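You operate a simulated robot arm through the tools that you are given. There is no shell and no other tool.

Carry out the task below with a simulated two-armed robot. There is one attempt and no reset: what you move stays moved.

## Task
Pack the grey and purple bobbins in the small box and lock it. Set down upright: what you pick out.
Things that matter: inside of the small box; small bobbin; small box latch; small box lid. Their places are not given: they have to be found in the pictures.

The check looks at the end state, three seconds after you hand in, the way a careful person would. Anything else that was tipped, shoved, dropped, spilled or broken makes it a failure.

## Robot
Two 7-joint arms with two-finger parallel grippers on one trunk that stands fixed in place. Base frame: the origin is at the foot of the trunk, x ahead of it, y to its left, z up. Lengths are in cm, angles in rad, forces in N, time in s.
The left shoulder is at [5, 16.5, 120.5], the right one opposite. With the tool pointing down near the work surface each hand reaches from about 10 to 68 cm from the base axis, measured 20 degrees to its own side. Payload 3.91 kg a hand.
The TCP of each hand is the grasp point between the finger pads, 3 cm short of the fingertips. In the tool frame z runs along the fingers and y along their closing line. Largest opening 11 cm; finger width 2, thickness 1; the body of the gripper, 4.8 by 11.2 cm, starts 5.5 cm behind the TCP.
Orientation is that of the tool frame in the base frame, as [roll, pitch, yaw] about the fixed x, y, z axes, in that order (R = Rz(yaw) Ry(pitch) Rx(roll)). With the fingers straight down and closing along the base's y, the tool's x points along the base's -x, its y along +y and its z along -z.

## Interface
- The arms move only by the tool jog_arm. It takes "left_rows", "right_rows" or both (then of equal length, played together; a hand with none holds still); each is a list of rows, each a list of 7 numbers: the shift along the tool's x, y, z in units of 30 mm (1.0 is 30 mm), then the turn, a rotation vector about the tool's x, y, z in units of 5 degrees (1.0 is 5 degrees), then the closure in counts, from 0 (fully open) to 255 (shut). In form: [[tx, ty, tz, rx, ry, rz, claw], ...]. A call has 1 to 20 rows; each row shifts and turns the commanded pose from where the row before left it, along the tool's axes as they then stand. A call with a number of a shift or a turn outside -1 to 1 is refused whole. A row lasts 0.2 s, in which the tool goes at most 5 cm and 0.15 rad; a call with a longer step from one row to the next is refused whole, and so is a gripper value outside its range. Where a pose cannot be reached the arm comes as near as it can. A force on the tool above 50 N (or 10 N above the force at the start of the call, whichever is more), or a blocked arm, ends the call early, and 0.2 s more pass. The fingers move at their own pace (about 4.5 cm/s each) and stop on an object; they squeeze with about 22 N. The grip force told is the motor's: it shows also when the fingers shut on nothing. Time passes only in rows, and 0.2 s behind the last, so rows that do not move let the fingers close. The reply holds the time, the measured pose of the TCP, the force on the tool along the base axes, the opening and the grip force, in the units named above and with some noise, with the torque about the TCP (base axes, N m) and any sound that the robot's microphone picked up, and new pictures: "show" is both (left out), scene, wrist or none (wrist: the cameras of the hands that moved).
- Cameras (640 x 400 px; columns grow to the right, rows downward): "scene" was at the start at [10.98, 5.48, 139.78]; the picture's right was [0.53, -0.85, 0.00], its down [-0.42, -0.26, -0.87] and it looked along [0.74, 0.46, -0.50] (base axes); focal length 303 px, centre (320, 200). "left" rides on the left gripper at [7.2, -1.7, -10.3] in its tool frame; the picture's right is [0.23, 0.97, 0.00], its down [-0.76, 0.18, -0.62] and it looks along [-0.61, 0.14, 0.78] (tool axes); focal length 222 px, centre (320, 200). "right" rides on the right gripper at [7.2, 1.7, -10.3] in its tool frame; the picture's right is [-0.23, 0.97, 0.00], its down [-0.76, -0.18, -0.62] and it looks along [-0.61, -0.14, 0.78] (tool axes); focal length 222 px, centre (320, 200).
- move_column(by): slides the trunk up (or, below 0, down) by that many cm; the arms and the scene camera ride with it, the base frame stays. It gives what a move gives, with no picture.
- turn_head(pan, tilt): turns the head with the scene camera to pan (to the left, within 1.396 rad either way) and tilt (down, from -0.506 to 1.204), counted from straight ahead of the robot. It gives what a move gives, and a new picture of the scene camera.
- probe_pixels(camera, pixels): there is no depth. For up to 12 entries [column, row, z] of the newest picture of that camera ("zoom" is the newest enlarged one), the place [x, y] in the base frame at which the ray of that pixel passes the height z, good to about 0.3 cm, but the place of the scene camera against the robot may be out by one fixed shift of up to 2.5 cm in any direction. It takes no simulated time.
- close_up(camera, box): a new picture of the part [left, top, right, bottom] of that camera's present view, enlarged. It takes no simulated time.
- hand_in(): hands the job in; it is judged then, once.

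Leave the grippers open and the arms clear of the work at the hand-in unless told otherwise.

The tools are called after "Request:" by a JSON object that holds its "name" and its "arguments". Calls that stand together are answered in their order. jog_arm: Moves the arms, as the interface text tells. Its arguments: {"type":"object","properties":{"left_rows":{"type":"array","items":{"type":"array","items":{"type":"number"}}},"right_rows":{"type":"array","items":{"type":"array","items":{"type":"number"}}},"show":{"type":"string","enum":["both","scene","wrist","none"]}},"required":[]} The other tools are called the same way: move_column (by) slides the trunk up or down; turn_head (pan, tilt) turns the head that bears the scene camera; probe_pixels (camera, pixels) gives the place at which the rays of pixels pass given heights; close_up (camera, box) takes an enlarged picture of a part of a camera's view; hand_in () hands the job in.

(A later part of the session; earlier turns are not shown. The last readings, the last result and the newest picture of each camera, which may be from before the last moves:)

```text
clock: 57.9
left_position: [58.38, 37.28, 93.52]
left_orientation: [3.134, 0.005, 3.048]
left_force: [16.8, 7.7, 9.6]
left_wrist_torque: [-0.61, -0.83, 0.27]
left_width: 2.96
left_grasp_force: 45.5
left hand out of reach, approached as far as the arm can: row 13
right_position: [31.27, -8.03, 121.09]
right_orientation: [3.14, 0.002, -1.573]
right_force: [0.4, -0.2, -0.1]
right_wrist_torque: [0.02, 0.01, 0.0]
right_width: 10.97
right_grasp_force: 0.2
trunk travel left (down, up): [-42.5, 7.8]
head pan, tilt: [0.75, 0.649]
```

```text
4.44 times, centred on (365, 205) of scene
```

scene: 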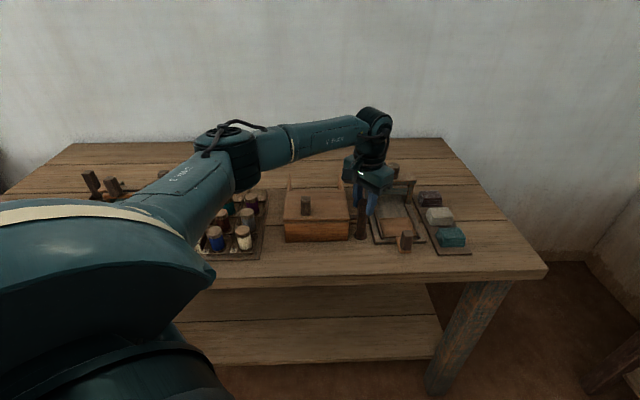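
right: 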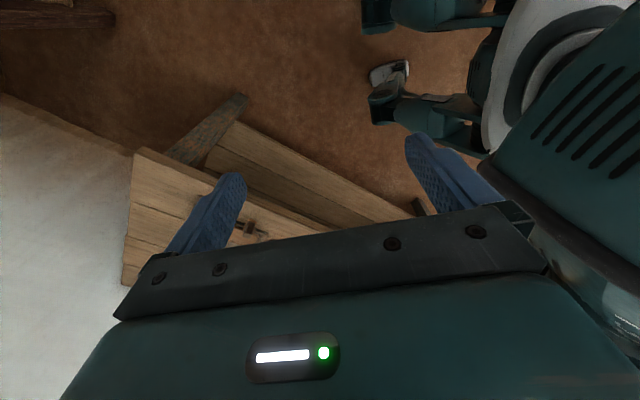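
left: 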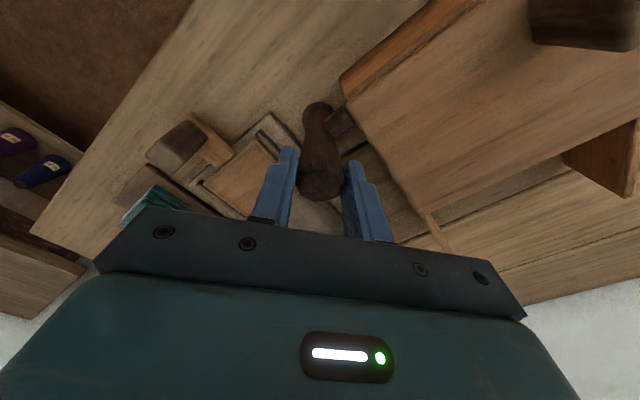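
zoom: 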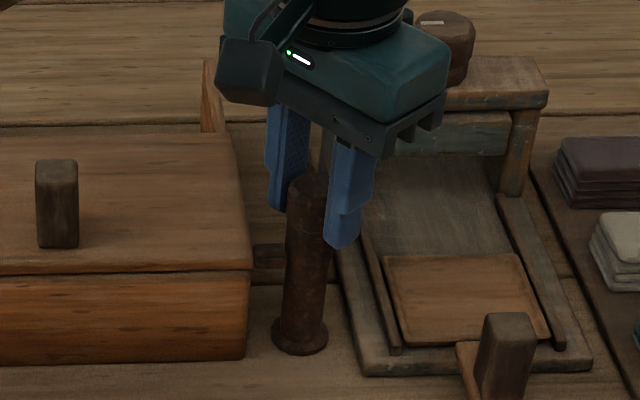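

The tongue is no longer beside the ear. I open the fingers, rise and look from above.

Request:
{"name": "jog_arm", "arguments": {"left_rows": [[0, 0, 0, 0, 0, 0, 130], [0, 0, 0, 0, 0, 0, 130], [0, 0, 0, 0, 0, 0, 130], [0, 0, -0.6, 0, 0, 0, 130], [0, 0, -0.9, 0, 0, 0, 130], [0, 0, -0.9, 0, 0, 0, 0], [0, 0, -0.9, 0, 0, 0, 0], [0, 0, -0.9, 0, 0, -1, 0], [0, 0, 0, 0, 0, -1, 0], [0, 0, 0, 0, 0, -1, 0], [0, 0, 0, 0, 0, -1, 0], [0, 0, 0, 0, 0, -1, 0], [0, 0, 0, 0, 0, -1, 0], [0, 0, 0, 0, 0, -1, 0], [0, 0, 0, 0, 0, -1, 0], [0, 0, 0, 0, 0, -1, 0], [0, 0, 0, 0, 0, -1, 0]]}}

```text
clock: 61.5
left_position: [58.17, 37.2, 106.11]
left_orientation: [3.137, 0.006, -2.363]
left_force: [0.1, 0.1, 0.6]
left_wrist_torque: [0.04, 0.01, 0.02]
left_width: 11.02
left_grasp_force: 0.1
right_position: [31.34, -8.0, 121.13]
right_orientation: [-3.14, 0.002, -1.572]
right_force: [0.2, -0.8, -0.3]
right_wrist_torque: [0.01, -0.02, 0.01]
right_width: 10.98
right_grasp_force: 0.0
trunk travel left (down, up): [-42.5, 7.8]
head pan, tilt: [0.75, 0.649]
```

scene: 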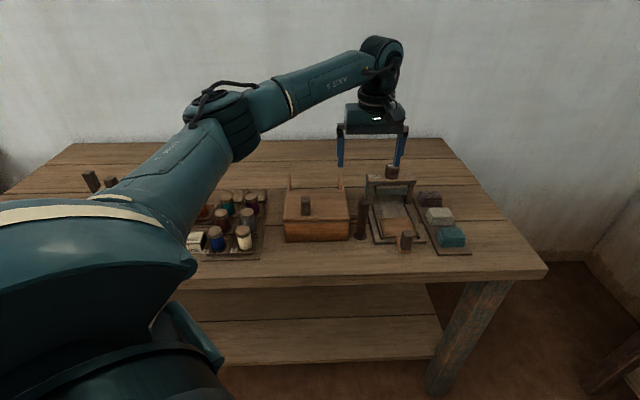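
left: 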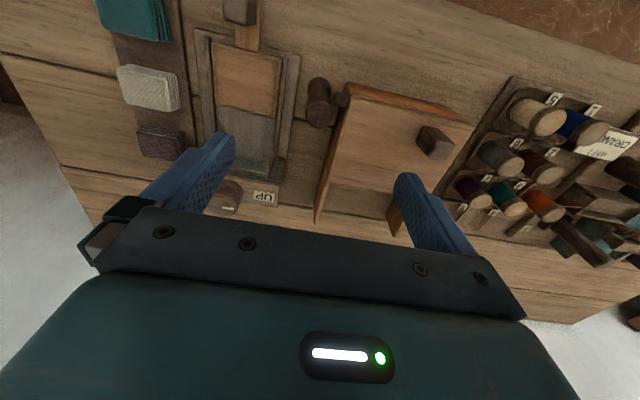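

Request:
{"name": "close_up", "arguments": {"camera": "left", "box": [290, 60, 370, 130]}}

Request:
{"name": "close_up", "arguments": {"camera": "scene", "box": [330, 170, 400, 250]}}

```text
5.71 times, centred on (330, 95) of left
```

zoom: 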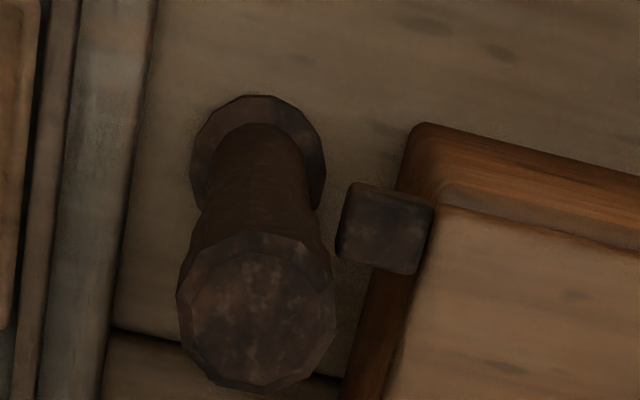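

```text
5.00 times, centred on (365, 210) of scene
```

zoom: 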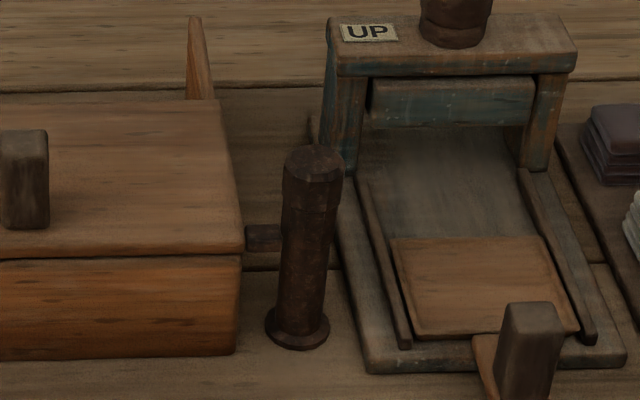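

The latch is open (only the lid's ear is visible at its left). Next: slide the lid back by its knob. I move above the knob and tilt the hand 25° forward to gain reach.

Request:
{"name": "jog_arm", "arguments": {"left_rows": [[-0.017, 0.77, 0, 0, 0, 0, 0], [-0.017, 0.77, 0, 0, 0, 0, 0], [-0.017, 0.77, 0, 0, 0, 0, 0], [-0.017, 0.77, 0, 0, 0, 0, 0], [-0.017, 0.77, 0, 0, 0, 0, 0], [-0.017, 0.77, 0, 0, 0, 0, 0], [0, 0, 0, 0, -1, 0, 0], [0, 0, 0, 0, -1, 0, 0], [0, 0, 0, 0, -1, 0, 0], [0, 0, 0, 0, -1, 0, 0], [0, 0, 0, 0, -1, 0, 0], [0, 0, 0, 0, 0, 0, 0]]}}

```text
clock: 64.1
left_position: [48.66, 47.19, 106.07]
left_orientation: [3.138, 0.445, -2.364]
left_force: [-0.1, 0.5, -0.7]
left_wrist_torque: [-0.01, 0.02, 0.02]
left_width: 10.99
left_grasp_force: 0.0
right_position: [31.41, -7.95, 121.21]
right_orientation: [-3.141, 0.002, -1.573]
right_force: [-0.6, -0.6, 0.2]
right_wrist_torque: [0.01, -0.01, -0.01]
right_width: 11.0
right_grasp_force: 0.1
trunk travel left (down, up): [-42.5, 7.8]
head pan, tilt: [0.75, 0.649]
```

scene: 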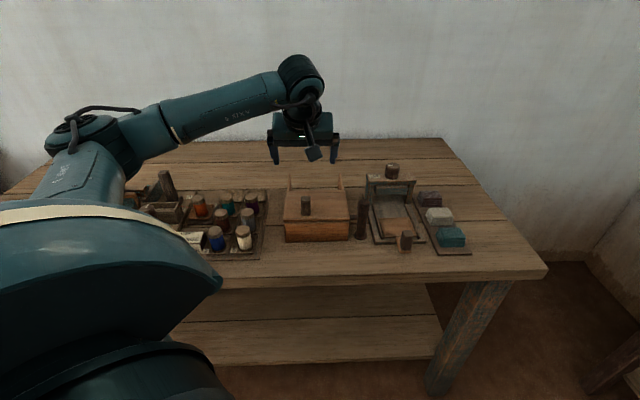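
left: 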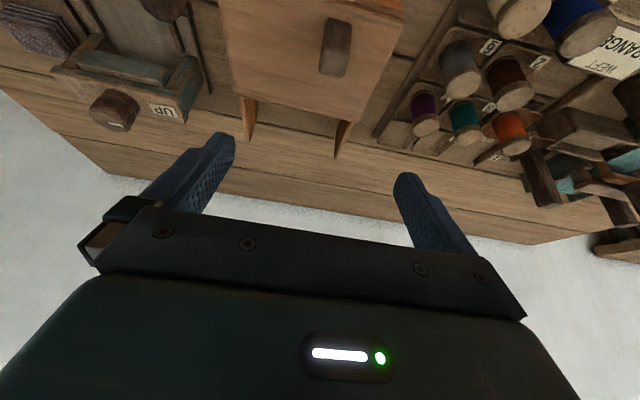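

TCP is over the knob (u 1.04, v 67.8). Descend vertically 13.3 cm with the hand tilted, gripper at 5 cm.

Request:
{"name": "jog_arm", "arguments": {"left_rows": [[0.318, 0, 0.667, 0, 0, 0, 140], [0.318, 0, 0.667, 0, 0, 0, 140], [0.318, 0, 0.667, 0, 0, 0, 140], [0.318, 0, 0.667, 0, 0, 0, 140], [0.318, 0, 0.667, 0, 0, 0, 140], [0.318, 0, 0.667, 0, 0, 0, 140], [0, 0, 0, 0, 0, 0, 140]]}}

```text
clock: 65.7
left_position: [48.73, 47.18, 92.83]
left_orientation: [3.138, 0.443, -2.366]
left_force: [0.5, 0.4, 0.0]
left_wrist_torque: [0.01, 0.02, 0.02]
left_width: 4.94
left_grasp_force: 0.0
right_position: [31.42, -7.74, 121.16]
right_orientation: [-3.141, 0.002, -1.572]
right_force: [0.0, 0.3, -1.0]
right_wrist_torque: [0.01, 0.0, 0.0]
right_width: 11.01
right_grasp_force: 0.0
trunk travel left (down, up): [-42.5, 7.8]
head pan, tilt: [0.75, 0.649]
```

scene: 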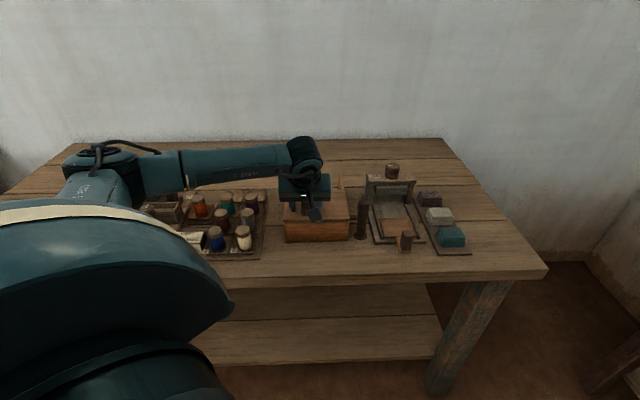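
left: 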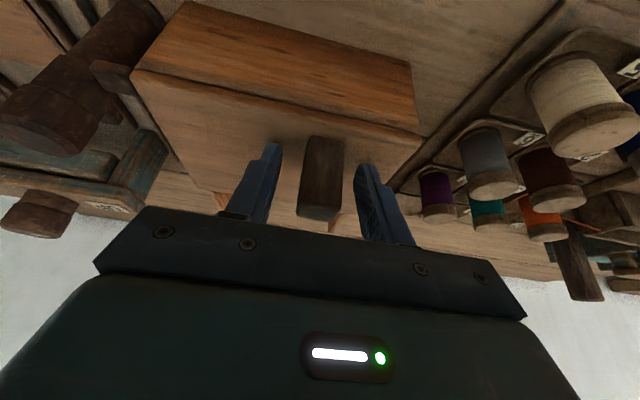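

Knob is between the fingers. Close, then test-slide 1 cm backward (+v).

Request:
{"name": "jog_arm", "arguments": {"left_rows": [[0, 0, 0, 0, 0, 0, 255], [0, 0, 0, 0, 0, 0, 255], [0, 0, 0, 0, 0, 0, 255], [0, 0, 0, 0, 0, 0, 255], [-0.1, 0, 0.048, 0, 0, 0, 255], [-0.1, 0, 0.048, 0, 0, 0, 255], [-0.1, 0, 0.048, 0, 0, 0, 255], [0, 0, 0, 0, 0, 0, 255]], "show": "wrist"}}

```text
clock: 67.5
left_position: [49.42, 47.91, 92.75]
left_orientation: [3.138, 0.444, -2.365]
left_force: [-1.7, 0.4, -2.9]
left_wrist_torque: [-0.65, -0.72, 0.03]
left_width: 2.42
left_grasp_force: 44.8
right_position: [31.32, -7.93, 121.16]
right_orientation: [-3.141, 0.0, -1.572]
right_force: [-0.5, 0.1, 0.6]
right_wrist_torque: [0.01, 0.02, 0.04]
right_width: 10.99
right_grasp_force: 0.1
trunk travel left (down, up): [-42.5, 7.8]
head pan, tilt: [0.75, 0.649]
```

left: 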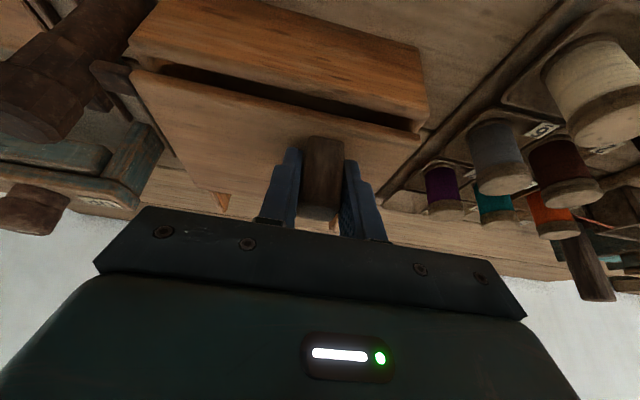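

The lid slides: a gap opened at the front with tiny forces. Continue 5 cm more.

Request:
{"name": "jog_arm", "arguments": {"left_rows": [[-0.15, 0, 0.072, 0, 0, 0, 255], [-0.15, 0, 0.072, 0, 0, 0, 255], [-0.15, 0, 0.072, 0, 0, 0, 255], [-0.15, 0, 0.072, 0, 0, 0, 255], [-0.15, 0, 0.072, 0, 0, 0, 255], [-0.15, 0, 0.072, 0, 0, 0, 255], [-0.15, 0, 0.072, 0, 0, 0, 255], [-0.15, 0, 0.072, 0, 0, 0, 255], [-0.15, 0, 0.072, 0, 0, 0, 255], [-0.15, 0, 0.072, 0, 0, 0, 255], [0, 0, 0, 0, 0, 0, 255]]}}

```text
clock: 69.9
left_position: [52.83, 51.57, 92.84]
left_orientation: [3.138, 0.443, -2.364]
left_force: [-0.9, 1.0, 1.4]
left_wrist_torque: [-0.88, -0.51, 0.01]
left_width: 2.44
left_grasp_force: 45.3
right_position: [31.33, -7.86, 121.14]
right_orientation: [3.139, -0.001, -1.573]
right_force: [0.2, -0.2, 0.1]
right_wrist_torque: [0.0, 0.03, 0.02]
right_width: 11.01
right_grasp_force: 0.1
trunk travel left (down, up): [-42.5, 7.8]
head pan, tilt: [0.75, 0.649]
```

scene: 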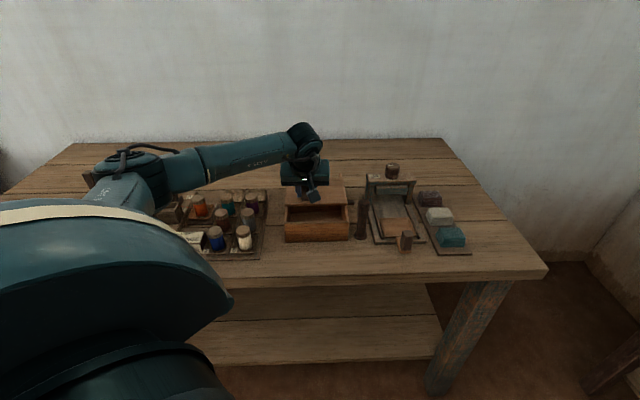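
left: 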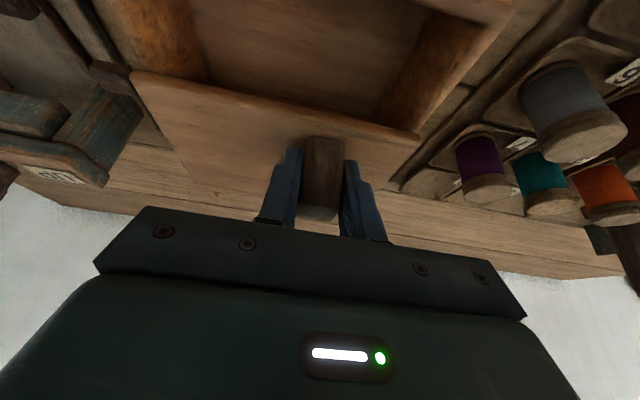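

The lid has moved back 6 cm and the interior is visible. Continue ~4 cm more.

Request:
{"name": "jog_arm", "arguments": {"left_rows": [[-0.15, 0, 0.072, 0, 0, 0, 255], [-0.15, 0, 0.072, 0, 0, 0, 255], [-0.15, 0, 0.072, 0, 0, 0, 255], [-0.15, 0, 0.072, 0, 0, 0, 255], [-0.15, 0, 0.072, 0, 0, 0, 255], [-0.15, 0, 0.072, 0, 0, 0, 255], [-0.15, 0, 0.072, 0, 0, 0, 255], [-0.15, 0, 0.072, 0, 0, 0, 255], [0, 0, 0, 0, 0, 0, 255]]}}

```text
clock: 71.9
left_position: [55.69, 54.31, 92.85]
left_orientation: [3.141, 0.446, -2.365]
left_force: [-3.2, 2.5, 3.2]
left_wrist_torque: [-0.55, -0.7, -0.03]
left_width: 2.43
left_grasp_force: 44.6
right_position: [31.38, -8.03, 121.19]
right_orientation: [-3.14, 0.003, -1.572]
right_force: [-0.1, -0.3, 0.4]
right_wrist_torque: [0.0, 0.01, -0.01]
right_width: 11.01
right_grasp_force: 0.1
trunk travel left (down, up): [-42.5, 7.8]
head pan, tilt: [0.75, 0.649]
```

scene: 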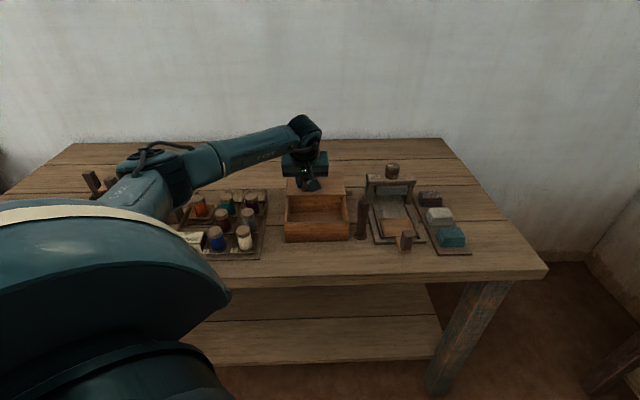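
left: 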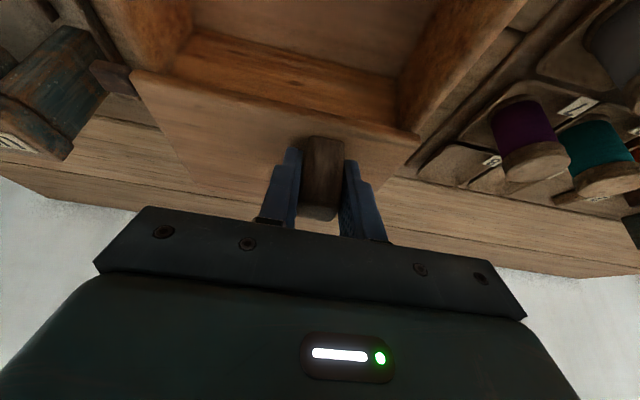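

Lid is open about 10 cm – enough. I release the knob, rise, and make the hand upright again.

Request:
{"name": "jog_arm", "arguments": {"left_rows": [[0, 0, 0, 0, 0, 0, 140], [0, 0, 0, 0, 0, 0, 130], [0, 0, 0, 0, 0, 0, 130], [-0.287, 0, -0.6, 0, 0, 0, 130], [-0.287, 0, -0.6, 0, 0, 0, 130], [-0.287, 0, -0.6, 0, 0, 0, 130], [-0.287, 0, -0.6, 0, 0, 0, 0], [-0.287, 0, -0.6, 0, 0, 0, 0], [0.6, 0, 0, 0, 1, 0, 0], [0.6, 0, 0, 0, 1, 0, 0], [0.6, 0, 0, 0, 1, 0, 0], [0.6, 0, 0, 0, 1, 0, 0], [0.6, 0, 0, 0, 1, 0, 0], [0, 0, 0, 0, 0.1, 0, 0]]}}

```text
clock: 74.9
left_position: [49.63, 48.34, 100.38]
left_orientation: [3.137, -0.004, -2.363]
left_force: [-0.4, 0.1, 0.6]
left_wrist_torque: [0.03, 0.0, 0.01]
left_width: 10.99
left_grasp_force: 0.2
right_position: [31.38, -8.0, 121.32]
right_orientation: [-3.141, 0.003, -1.571]
right_force: [0.8, -0.4, -0.3]
right_wrist_torque: [0.01, 0.0, 0.01]
right_width: 11.01
right_grasp_force: 0.2
trunk travel left (down, up): [-42.5, 7.8]
head pan, tilt: [0.75, 0.649]
```

scene: 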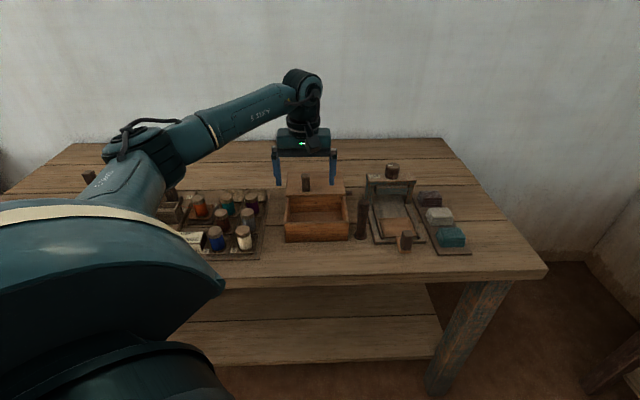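
left: 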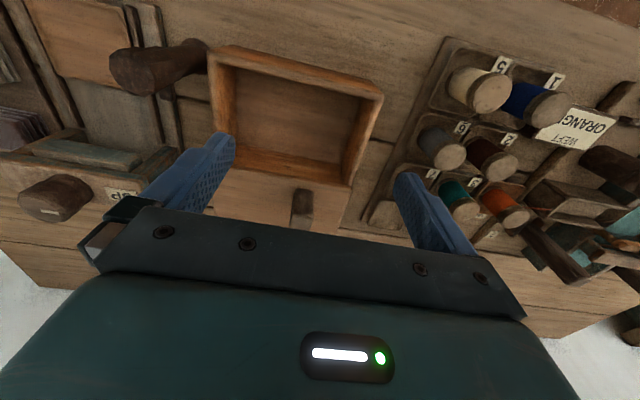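

The box is open and empty. Enlarging the interior and the rack to measure.

Request:
{"name": "close_up", "arguments": {"camera": "left", "box": [200, 30, 400, 200]}}

Request:
{"name": "close_up", "arguments": {"camera": "left", "box": [360, 30, 560, 230]}}

```text
2.35 times, centred on (300, 115) of left
```

zoom: 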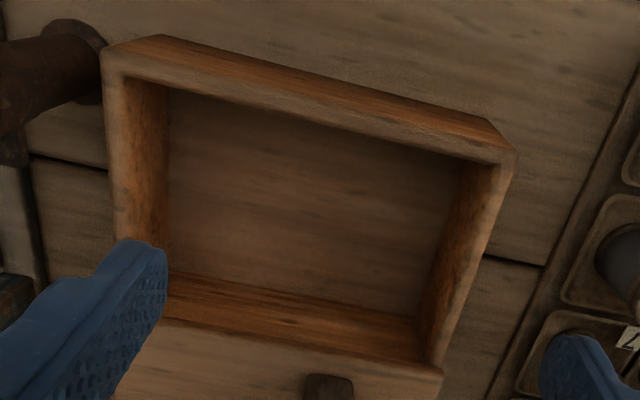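

```text
2.00 times, centred on (460, 130) of left
```

zoom: 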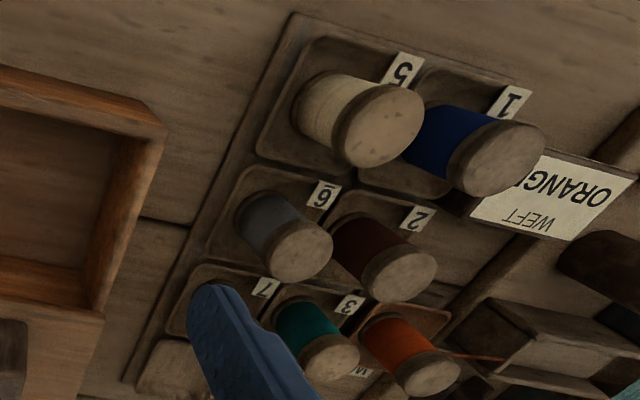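

Measured: interior open from u −3.7…10.9, v 66.6…75.9. Bobbin tops z≈88.4; grey ≈(u −13.9, v 69.95), purple ≈(u −13.6, v 76.7), spacing 6.5 cm, cap diameter ≈3.4. I hover above the grey bobbin first.

Request:
{"name": "jog_arm", "arguments": {"left_rows": [[-0.04, 0.82, 0.15, 0, 0, 0, 0], [-0.04, 0.82, 0.15, 0, 0, 0, 0], [-0.04, 0.82, 0.15, 0, 0, 0, 0], [-0.04, 0.82, 0.15, 0, 0, 0, 0], [-0.04, 0.82, 0.15, 0, 0, 0, 0], [-0.04, 0.82, 0.15, 0, 0, 0, 0], [0, 0, 0, 0, 0, 0, 0]]}}

```text
clock: 76.5
left_position: [39.74, 59.31, 97.72]
left_orientation: [3.139, 0.0, -2.363]
left_force: [0.1, -0.4, -0.4]
left_wrist_torque: [0.01, 0.01, -0.01]
left_width: 11.0
left_grasp_force: 0.0
right_position: [31.35, -7.9, 121.13]
right_orientation: [3.141, 0.002, -1.572]
right_force: [0.3, -0.1, 0.3]
right_wrist_torque: [0.02, -0.01, -0.02]
right_width: 10.99
right_grasp_force: 0.0
trunk travel left (down, up): [-42.5, 7.8]
head pan, tilt: [0.75, 0.649]
```

scene: 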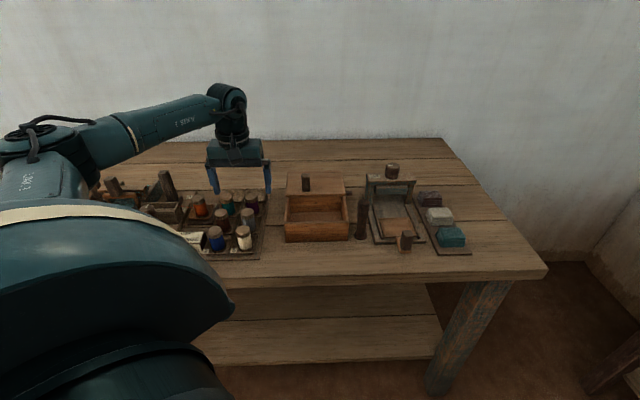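
left: 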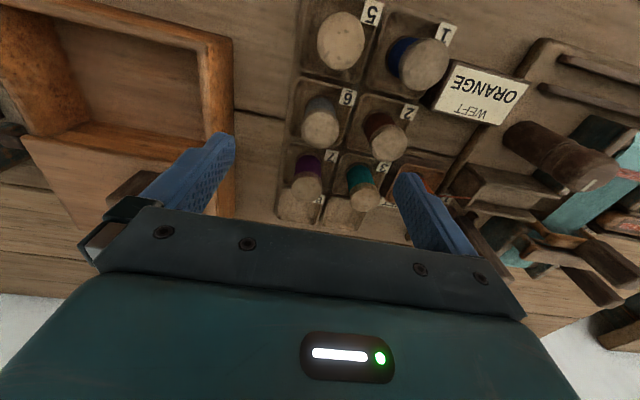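

Request:
{"name": "close_up", "arguments": {"camera": "left", "box": [270, 60, 420, 230]}}

Request:
{"name": "close_up", "arguments": {"camera": "left", "box": [285, 80, 365, 160]}}

```text
2.35 times, centred on (345, 145) of left
```

zoom: 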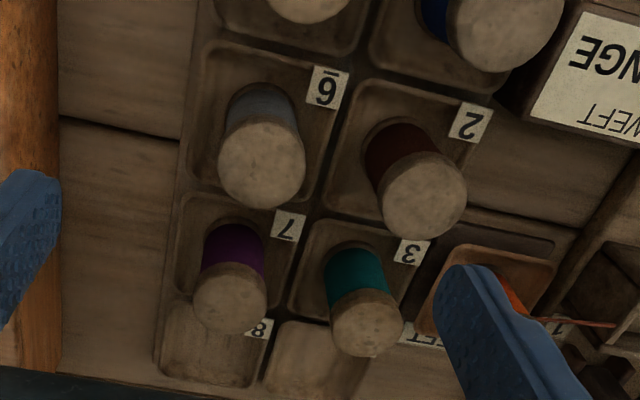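

```text
5.00 times, centred on (325, 120) of left
```

zoom: 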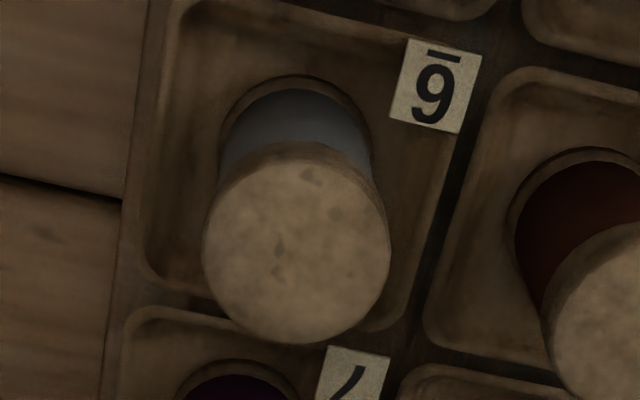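

The grey bobbin's top centre is at (320.4,129.4), expected (320,128.8): aligned within 1 mm. Descend with opening ~5.2 cm to TCP z≈87.6.

Request:
{"name": "jog_arm", "arguments": {"left_rows": [[0, 0, 0.3, 0, 0, 0, 134], [0, 0, 0.5, 0, 0, 0, 134], [0, 0, 0.6, 0, 0, 0, 134], [0, 0, 0.7, 0, 0, 0, 134], [0, 0, 0.7, 0, 0, 0, 134], [0, 0, 0.57, 0, 0, 0, 134], [0, 0, 0, 0, 0, 0, 134]]}}

```text
clock: 78.1
left_position: [39.76, 59.32, 87.56]
left_orientation: [3.138, -0.001, -2.363]
left_force: [0.2, -0.8, -0.5]
left_wrist_torque: [0.0, 0.0, 0.0]
left_width: 5.23
left_grasp_force: 0.1
right_position: [31.37, -7.91, 121.18]
right_orientation: [3.141, 0.001, -1.573]
right_force: [0.2, -0.8, 0.6]
right_wrist_torque: [0.02, -0.03, -0.01]
right_width: 10.99
right_grasp_force: 0.1
trunk travel left (down, up): [-42.5, 7.8]
head pan, tilt: [0.75, 0.649]
```

scene: 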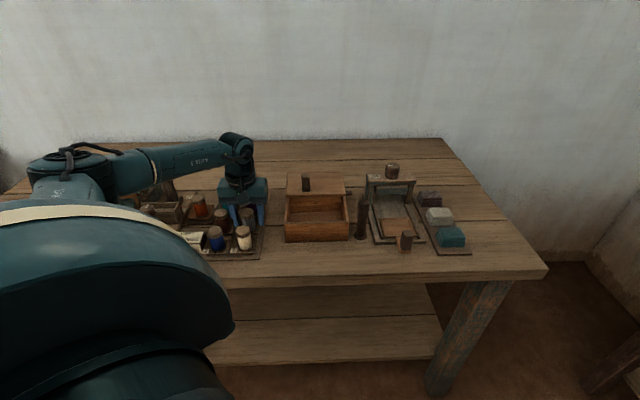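
left: 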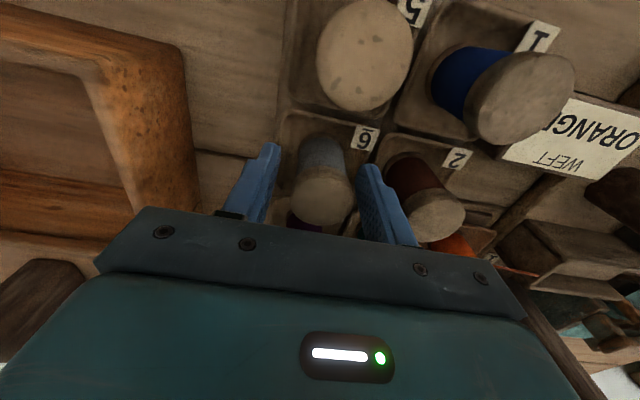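

The grey bobbin is between the fingers without touching neighbours. Close.

Request:
{"name": "jog_arm", "arguments": {"left_rows": [[0, 0, 0, 0, 0, 0, 255], [0, 0, 0, 0, 0, 0, 255], [0, 0, 0, 0, 0, 0, 255], [0, 0, 0, 0, 0, 0, 255]], "show": "wrist"}}

```text
clock: 79.1
left_position: [39.72, 59.17, 87.54]
left_orientation: [3.139, -0.001, -2.362]
left_force: [0.2, 0.7, 0.9]
left_wrist_torque: [0.02, 0.0, -0.03]
left_width: 3.26
left_grasp_force: 21.8
right_position: [31.34, -7.89, 121.09]
right_orientation: [-3.141, 0.003, -1.572]
right_force: [0.1, -1.1, -0.3]
right_wrist_torque: [0.01, -0.03, -0.04]
right_width: 10.99
right_grasp_force: 0.0
trunk travel left (down, up): [-42.5, 7.8]
head pan, tilt: [0.75, 0.649]
```

left: 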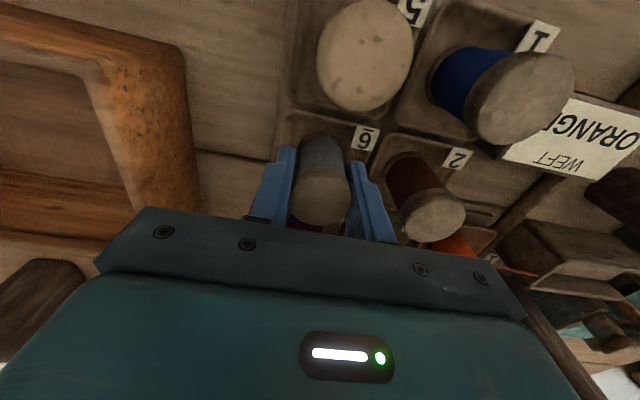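

Grip width 3.26. Lift slowly straight up ~11 cm.

Request:
{"name": "jog_arm", "arguments": {"left_rows": [[0, 0, -0.15, 0, 0, 0, 255], [0, 0, -0.3, 0, 0, 0, 255], [0, 0, -0.45, 0, 0, 0, 255], [0, 0, -0.6, 0, 0, 0, 255], [0, 0, -0.7, 0, 0, 0, 255], [0, 0, -0.7, 0, 0, 0, 255], [0, 0, -0.5, 0, 0, 0, 255], [0, 0, -0.3, 0, 0, 0, 255], [0, 0, 0, 0, 0, 0, 255]]}}

```text
clock: 81.1
left_position: [39.76, 59.3, 98.78]
left_orientation: [3.138, -0.001, -2.362]
left_force: [-0.2, 0.3, -0.2]
left_wrist_torque: [0.02, 0.01, 0.0]
left_width: 3.26
left_grasp_force: 21.7
right_position: [31.37, -7.94, 121.15]
right_orientation: [-3.141, 0.002, -1.572]
right_force: [0.2, 0.3, -1.0]
right_wrist_torque: [0.02, -0.02, 0.0]
right_width: 10.98
right_grasp_force: 0.0
trunk travel left (down, up): [-42.5, 7.8]
head pan, tilt: [0.75, 0.649]
```

scene: 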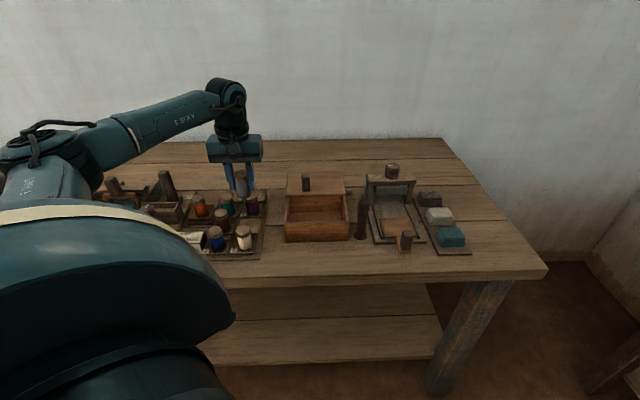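
left: 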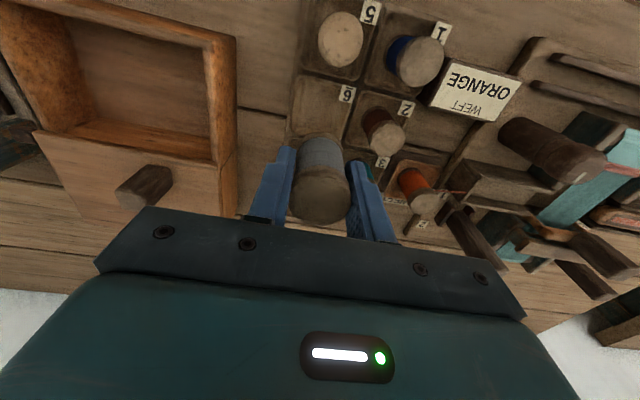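

Grey is up and slot 6 is empty. Carry it over the box to u 6.5, v 71 at this height.

Request:
{"name": "jog_arm", "arguments": {"left_rows": [[-0.035, -0.4, 0, 0, 0, 0, 255], [-0.035, -0.8, 0, 0, 0, 0, 255], [-0.035, -0.8, 0, 0, 0, 0, 255], [-0.035, -0.8, 0, 0, 0, 0, 255], [-0.035, -0.8, 0, 0, 0, 0, 255], [-0.035, -0.8, 0, 0, 0, 0, 255], [-0.035, -0.8, 0, 0, 0, 0, 255], [-0.035, -0.8, 0, 0, 0, 0, 255], [-0.035, -0.5, 0, 0, 0, 0, 255], [0, -0.27, 0, 0, 0, 0, 255], [0, 0, 0, 0, 0, 0, 255]]}}

```text
clock: 83.5
left_position: [54.84, 45.55, 98.76]
left_orientation: [3.138, -0.001, -2.363]
left_force: [0.4, -0.1, -0.6]
left_wrist_torque: [0.03, -0.04, -0.02]
left_width: 3.27
left_grasp_force: 22.0
right_position: [31.46, -8.01, 121.11]
right_orientation: [3.14, 0.002, -1.572]
right_force: [0.6, 0.4, 0.6]
right_wrist_torque: [-0.03, 0.03, 0.0]
right_width: 10.99
right_grasp_force: 0.0
trunk travel left (down, up): [-42.5, 7.8]
head pan, tilt: [0.75, 0.649]
```

scene: 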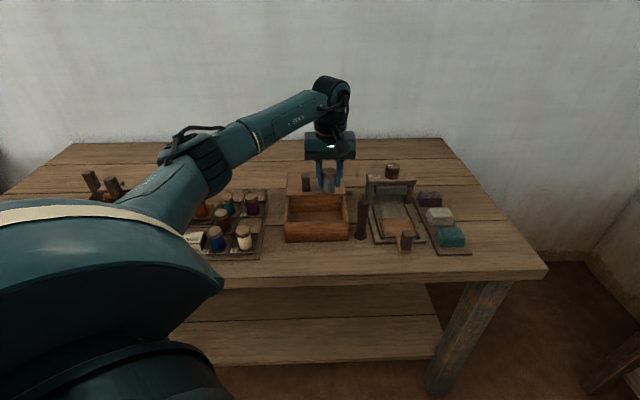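
left: 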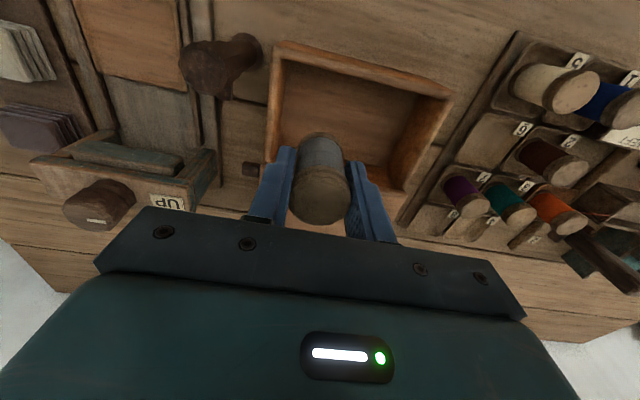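

Positioned over the right half (u 6.57, v 70.98). Descend 9.5 cm first.

Request:
{"name": "jog_arm", "arguments": {"left_rows": [[0, 0, 0.3, 0, 0, 0, 255], [0, 0, 0.6, 0, 0, 0, 255], [0, 0, 0.7, 0, 0, 0, 255], [0, 0, 0.7, 0, 0, 0, 255], [0, 0, 0.5, 0, 0, 0, 255], [0, 0, 0.3, 0, 0, 0, 255], [0, 0, 0, 0, 0, 0, 255]]}}

```text
clock: 85.1
left_position: [54.68, 45.54, 89.37]
left_orientation: [3.14, -0.002, -2.363]
left_force: [-1.1, 0.3, -0.2]
left_wrist_torque: [0.01, 0.02, 0.0]
left_width: 3.26
left_grasp_force: 21.9
right_position: [31.38, -7.99, 121.24]
right_orientation: [-3.14, 0.001, -1.573]
right_force: [0.7, 0.3, 0.9]
right_wrist_torque: [0.05, 0.01, 0.02]
right_width: 10.99
right_grasp_force: 0.1
trunk travel left (down, up): [-42.5, 7.8]
head pan, tilt: [0.75, 0.649]
```

scene: 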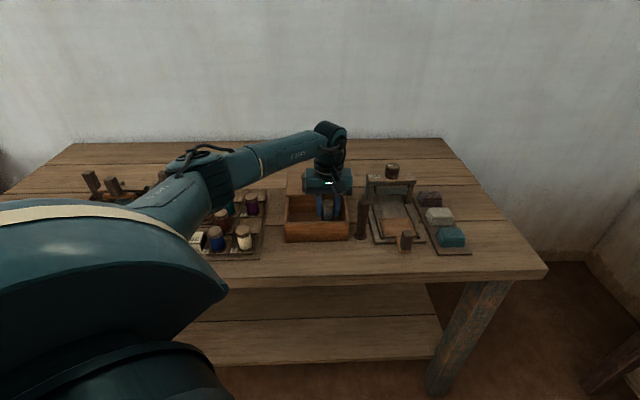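
left: 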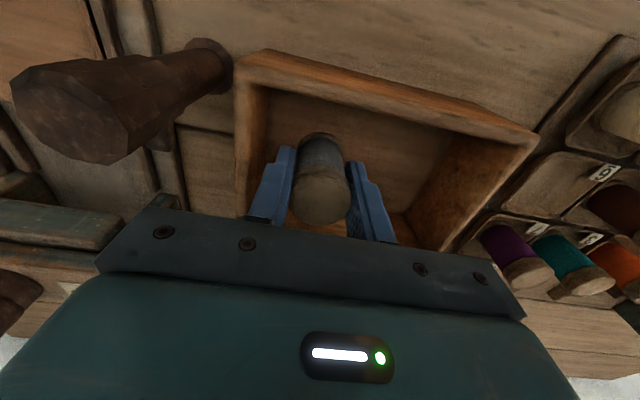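

The bobbin hangs in the box. Lower 1.2 cm in small steps and read force.

Request:
{"name": "jog_arm", "arguments": {"left_rows": [[0, 0, 0.1, 0, 0, 0, 255], [0, 0, 0.1, 0, 0, 0, 255], [0, 0, 0.1, 0, 0, 0, 255], [0, 0, 0.1, 0, 0, 0, 255], [0, 0, 0, 0, 0, 0, 255]], "show": "wrist"}}

```text
clock: 86.3
left_position: [54.72, 45.49, 88.05]
left_orientation: [3.138, -0.001, -2.365]
left_force: [-0.6, 0.2, -0.4]
left_wrist_torque: [0.02, -0.02, -0.02]
left_width: 3.27
left_grasp_force: 22.1
right_position: [31.51, -7.96, 121.21]
right_orientation: [-3.141, 0.004, -1.573]
right_force: [-0.3, 0.3, 1.0]
right_wrist_torque: [-0.03, -0.02, 0.0]
right_width: 11.01
right_grasp_force: 0.0
trunk travel left (down, up): [-42.5, 7.8]
head pan, tilt: [0.75, 0.649]
```

left: 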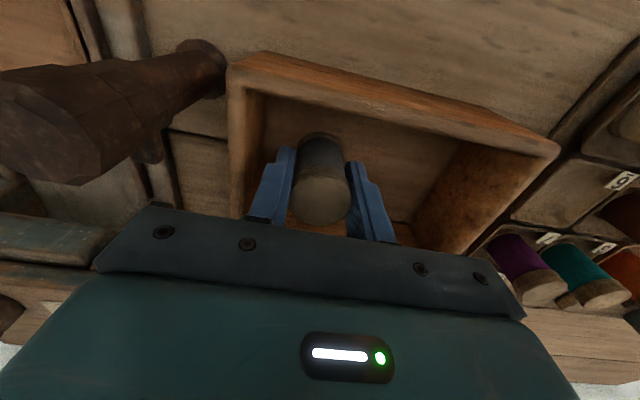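

No contact yet at z 88.05. Continue in finer steps.

Request:
{"name": "jog_arm", "arguments": {"left_rows": [[0, 0, 0.05, 0, 0, 0, 255], [0, 0, 0.05, 0, 0, 0, 255], [0, 0, 0.05, 0, 0, 0, 255], [0, 0, 0, 0, 0, 0, 255]], "show": "none"}}

```text
clock: 87.3
left_position: [54.79, 45.55, 87.71]
left_orientation: [3.136, -0.002, -2.363]
left_force: [-1.0, 0.7, -0.1]
left_wrist_torque: [0.01, 0.0, -0.03]
left_width: 3.28
left_grasp_force: 22.0
right_position: [31.28, -7.97, 121.21]
right_orientation: [-3.142, 0.001, -1.572]
right_force: [-0.3, 0.2, 0.1]
right_wrist_torque: [-0.04, 0.0, 0.01]
right_width: 11.0
right_grasp_force: 0.1
trunk travel left (down, up): [-42.5, 7.8]
head pan, tilt: [0.75, 0.649]
```

Request:
{"name": "jog_arm", "arguments": {"left_rows": [[0, 0, 0.05, 0, 0, 0, 255], [0, 0, 0.05, 0, 0, 0, 255], [0, 0, 0, 0, 0, 0, 255]], "show": "none"}}

```text
clock: 88.1
left_position: [54.76, 45.55, 87.33]
left_orientation: [3.139, -0.002, -2.362]
left_force: [-1.2, 0.4, 0.7]
left_wrist_torque: [0.0, 0.02, 0.02]
left_width: 3.28
left_grasp_force: 22.7
right_position: [31.32, -7.82, 121.16]
right_orientation: [-3.141, 0.001, -1.571]
right_force: [-1.0, 0.1, -0.4]
right_wrist_torque: [-0.02, 0.02, -0.01]
right_width: 11.03
right_grasp_force: 0.0
trunk travel left (down, up): [-42.5, 7.8]
head pan, tilt: [0.75, 0.649]
```

Still no clear contact at z 87.33. Two more 1.5 mm steps.

Request:
{"name": "jog_arm", "arguments": {"left_rows": [[0, 0, 0.05, 0, 0, 0, 255], [0, 0, 0.05, 0, 0, 0, 255], [0, 0, 0, 0, 0, 0, 255]], "show": "wrist"}}

```text
clock: 88.9
left_position: [54.69, 45.48, 87.34]
left_orientation: [3.14, 0.004, -2.364]
left_force: [-0.9, 3.4, 18.8]
left_wrist_torque: [0.08, 0.02, 0.01]
left_width: 3.27
left_grasp_force: 21.7
right_position: [31.15, -8.1, 121.16]
right_orientation: [-3.138, 0.003, -1.572]
right_force: [-0.5, -0.6, -0.8]
right_wrist_torque: [0.02, 0.01, 0.05]
right_width: 10.99
right_grasp_force: 0.0
trunk travel left (down, up): [-42.5, 7.8]
head pan, tilt: [0.75, 0.649]
```

left: 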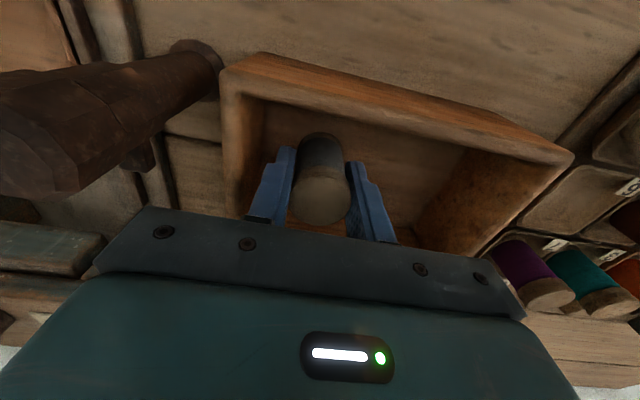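

Contact: 18.8 N at z 87.34. Open to ~4.5 cm, then rise straight up.

Request:
{"name": "jog_arm", "arguments": {"left_rows": [[0, 0, 0, 0, 0, 0, 190], [0, 0, 0, 0, 0, 0, 150], [0, 0, 0, 0, 0, 0, 150], [0, 0, 0, 0, 0, 0, 150]]}}

```text
clock: 89.9
left_position: [54.65, 45.54, 87.06]
left_orientation: [3.138, -0.003, -2.365]
left_force: [-0.2, 0.2, 0.3]
left_wrist_torque: [-0.01, 0.03, -0.05]
left_width: 4.55
left_grasp_force: 0.0
right_position: [31.37, -7.97, 121.25]
right_orientation: [3.141, 0.001, -1.572]
right_force: [1.7, 0.0, -0.4]
right_wrist_torque: [0.01, 0.01, -0.03]
right_width: 11.01
right_grasp_force: 0.1
trunk travel left (down, up): [-42.5, 7.8]
head pan, tilt: [0.75, 0.649]
```

scene: 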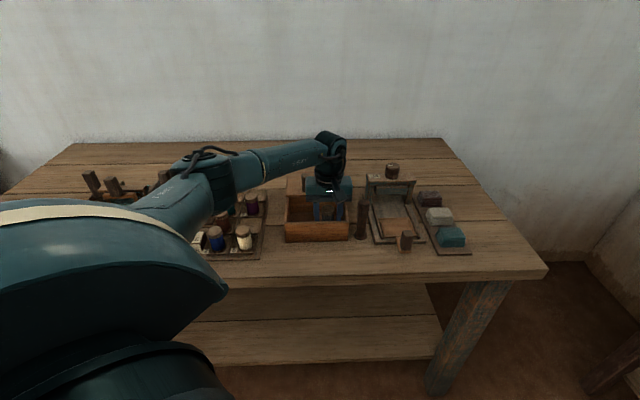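
left: 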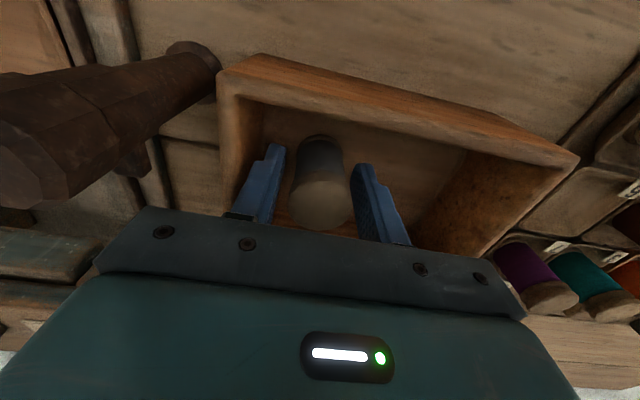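

Released; the bobbin stands upright. Rise straight up 11 cm.

Request:
{"name": "jog_arm", "arguments": {"left_rows": [[0, 0, -0.2, 0, 0, 0, 150], [0, 0, -0.5, 0, 0, 0, 150], [0, 0, -0.7, 0, 0, 0, 150], [0, 0, -0.8, 0, 0, 0, 150], [0, 0, -0.8, 0, 0, 0, 150], [0, 0, -0.8, 0, 0, 0, 100], [0, 0, 0, 0, 0, 0, 0]]}}

```text
clock: 91.5
left_position: [54.75, 45.53, 98.46]
left_orientation: [3.139, -0.002, -2.363]
left_force: [0.0, 0.4, -0.4]
left_wrist_torque: [0.0, -0.03, 0.03]
left_width: 9.68
left_grasp_force: 0.0
right_position: [31.41, -7.91, 121.18]
right_orientation: [-3.142, 0.0, -1.573]
right_force: [-0.9, 0.9, 0.6]
right_wrist_torque: [-0.01, 0.01, -0.01]
right_width: 10.98
right_grasp_force: 0.1
trunk travel left (down, up): [-42.5, 7.8]
head pan, tilt: [0.75, 0.649]
```

scene: 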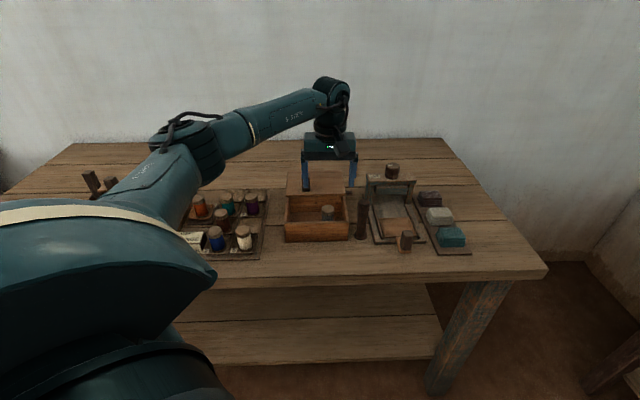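
left: 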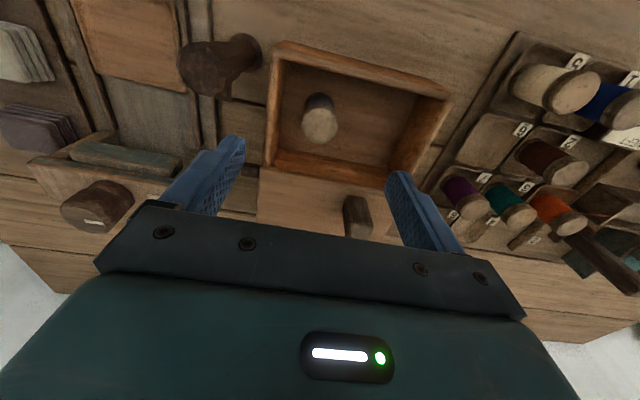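

Request:
{"name": "close_up", "arguments": {"camera": "left", "box": [255, 30, 455, 200]}}

Request:
{"name": "close_up", "arguments": {"camera": "scene", "box": [270, 165, 380, 250]}}

```text
2.35 times, centred on (355, 115) of left
```

zoom: 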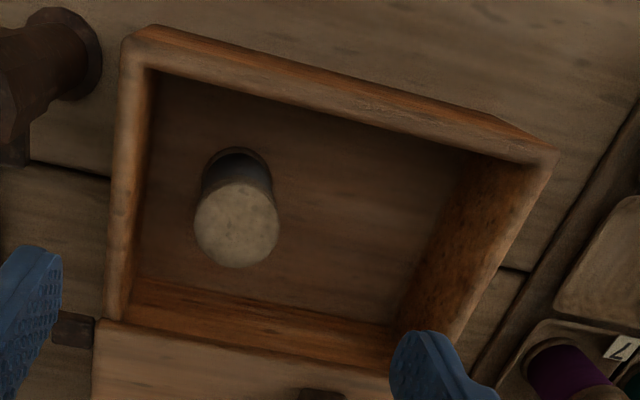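

```text
4.71 times, centred on (325, 208) of scene
```

zoom: 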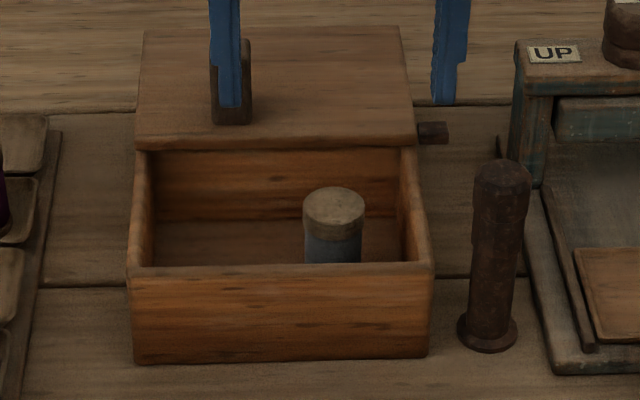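

The grey bobbin stands upright in the box. Now to the purple one: move to hover above (u −13.6, v 76.7).

Request:
{"name": "jog_arm", "arguments": {"left_rows": [[-0.215, 0.744, 0, 0, 0, 0, 0], [-0.215, 0.744, 0, 0, 0, 0, 0], [-0.215, 0.744, 0, 0, 0, 0, 0], [-0.215, 0.744, 0, 0, 0, 0, 0], [-0.215, 0.744, 0, 0, 0, 0, 0], [-0.215, 0.744, 0, 0, 0, 0, 0], [-0.215, 0.744, 0, 0, 0, 0, 0], [-0.215, 0.744, 0, 0, 0, 0, 0], [-0.215, 0.744, 0, 0, 0, 0, 0], [0, 0, 0, 0, 0, 0, 0]]}}

```text
clock: 93.7
left_position: [44.91, 63.9, 98.54]
left_orientation: [3.138, -0.003, -2.364]
left_force: [-0.5, -0.4, 0.3]
left_wrist_torque: [-0.01, -0.01, 0.01]
left_width: 10.99
left_grasp_force: 0.1
right_position: [31.38, -8.04, 121.09]
right_orientation: [3.141, 0.002, -1.574]
right_force: [-0.5, 0.6, -0.6]
right_wrist_torque: [0.0, 0.0, -0.02]
right_width: 10.98
right_grasp_force: 0.1
trunk travel left (down, up): [-42.5, 7.8]
head pan, tilt: [0.75, 0.649]
```

scene: 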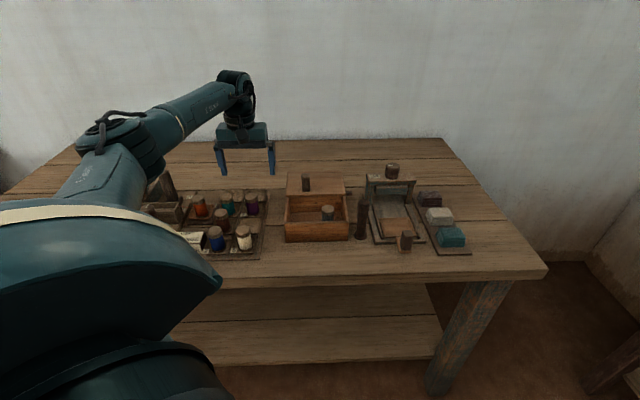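
left: 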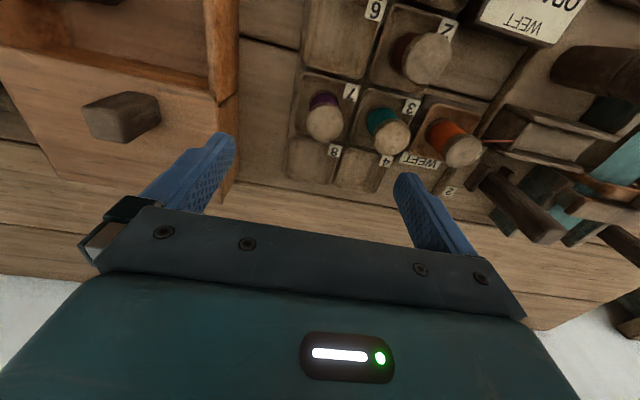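

Reachable. Zoom to check alignment (expected at (320,125.6)).

Request:
{"name": "close_up", "arguments": {"camera": "left", "box": [285, 75, 365, 155]}}

Request:
{"name": "close_up", "arguments": {"camera": "left", "box": [0, 0, 300, 200]}}

```text
5.00 times, centred on (325, 115) of left
```

zoom: 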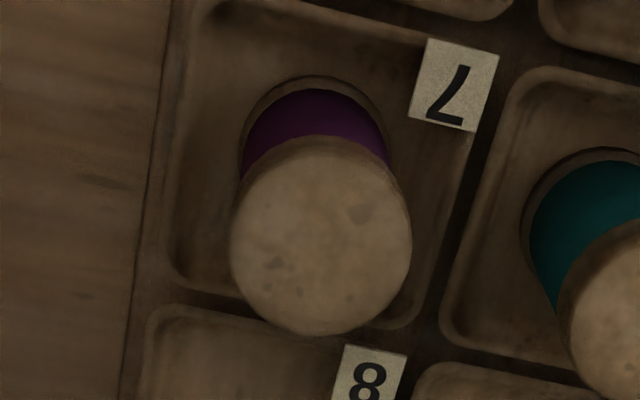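

```text
2.00 times, centred on (150, 100) of left
```

zoom: 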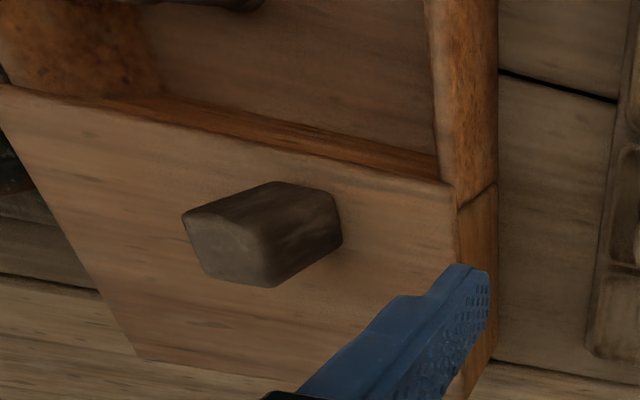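

Purple's top centre is at (325.2,124): I correct by 0.43 cm left and 0.25 cm toward front while descending with 5.2 cm opening.

Request:
{"name": "jog_arm", "arguments": {"left_rows": [[0.045, 0.075, 0.3, 0, 0, 0, 134], [0.04, 0.07, 0.5, 0, 0, 0, 134], [0, 0, 0.7, 0, 0, 0, 134], [0, 0, 0.7, 0, 0, 0, 134], [0, 0, 0.7, 0, 0, 0, 134], [0, 0, 0.78, 0, 0, 0, 134], [0, 0, 0, 0, 0, 0, 134]]}}

```text
clock: 95.3
left_position: [44.25, 64.09, 87.38]
left_orientation: [3.138, -0.002, -2.363]
left_force: [-0.2, 0.2, -0.5]
left_wrist_torque: [-0.01, -0.01, 0.0]
left_width: 5.22
left_grasp_force: 0.1
right_position: [31.41, -7.98, 121.08]
right_orientation: [3.14, 0.002, -1.573]
right_force: [-0.6, -0.1, 0.4]
right_wrist_torque: [0.01, -0.05, 0.0]
right_width: 11.03
right_grasp_force: 0.1
trunk travel left (down, up): [-42.5, 7.8]
head pan, tilt: [0.75, 0.649]
```

scene: 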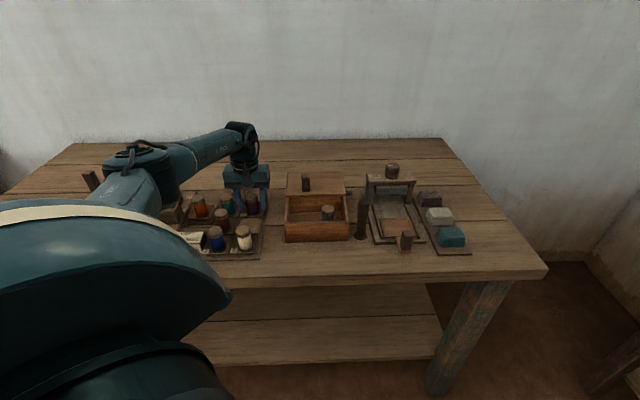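
left: 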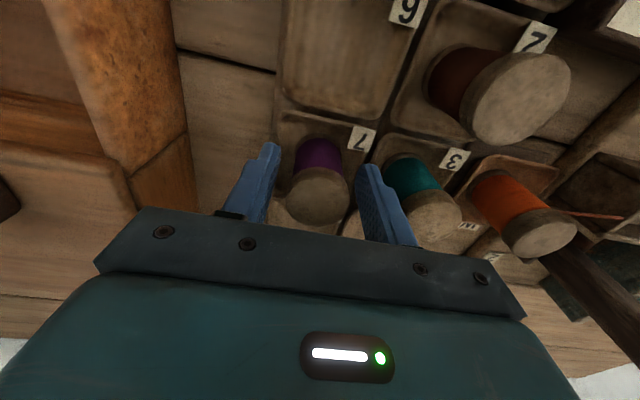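

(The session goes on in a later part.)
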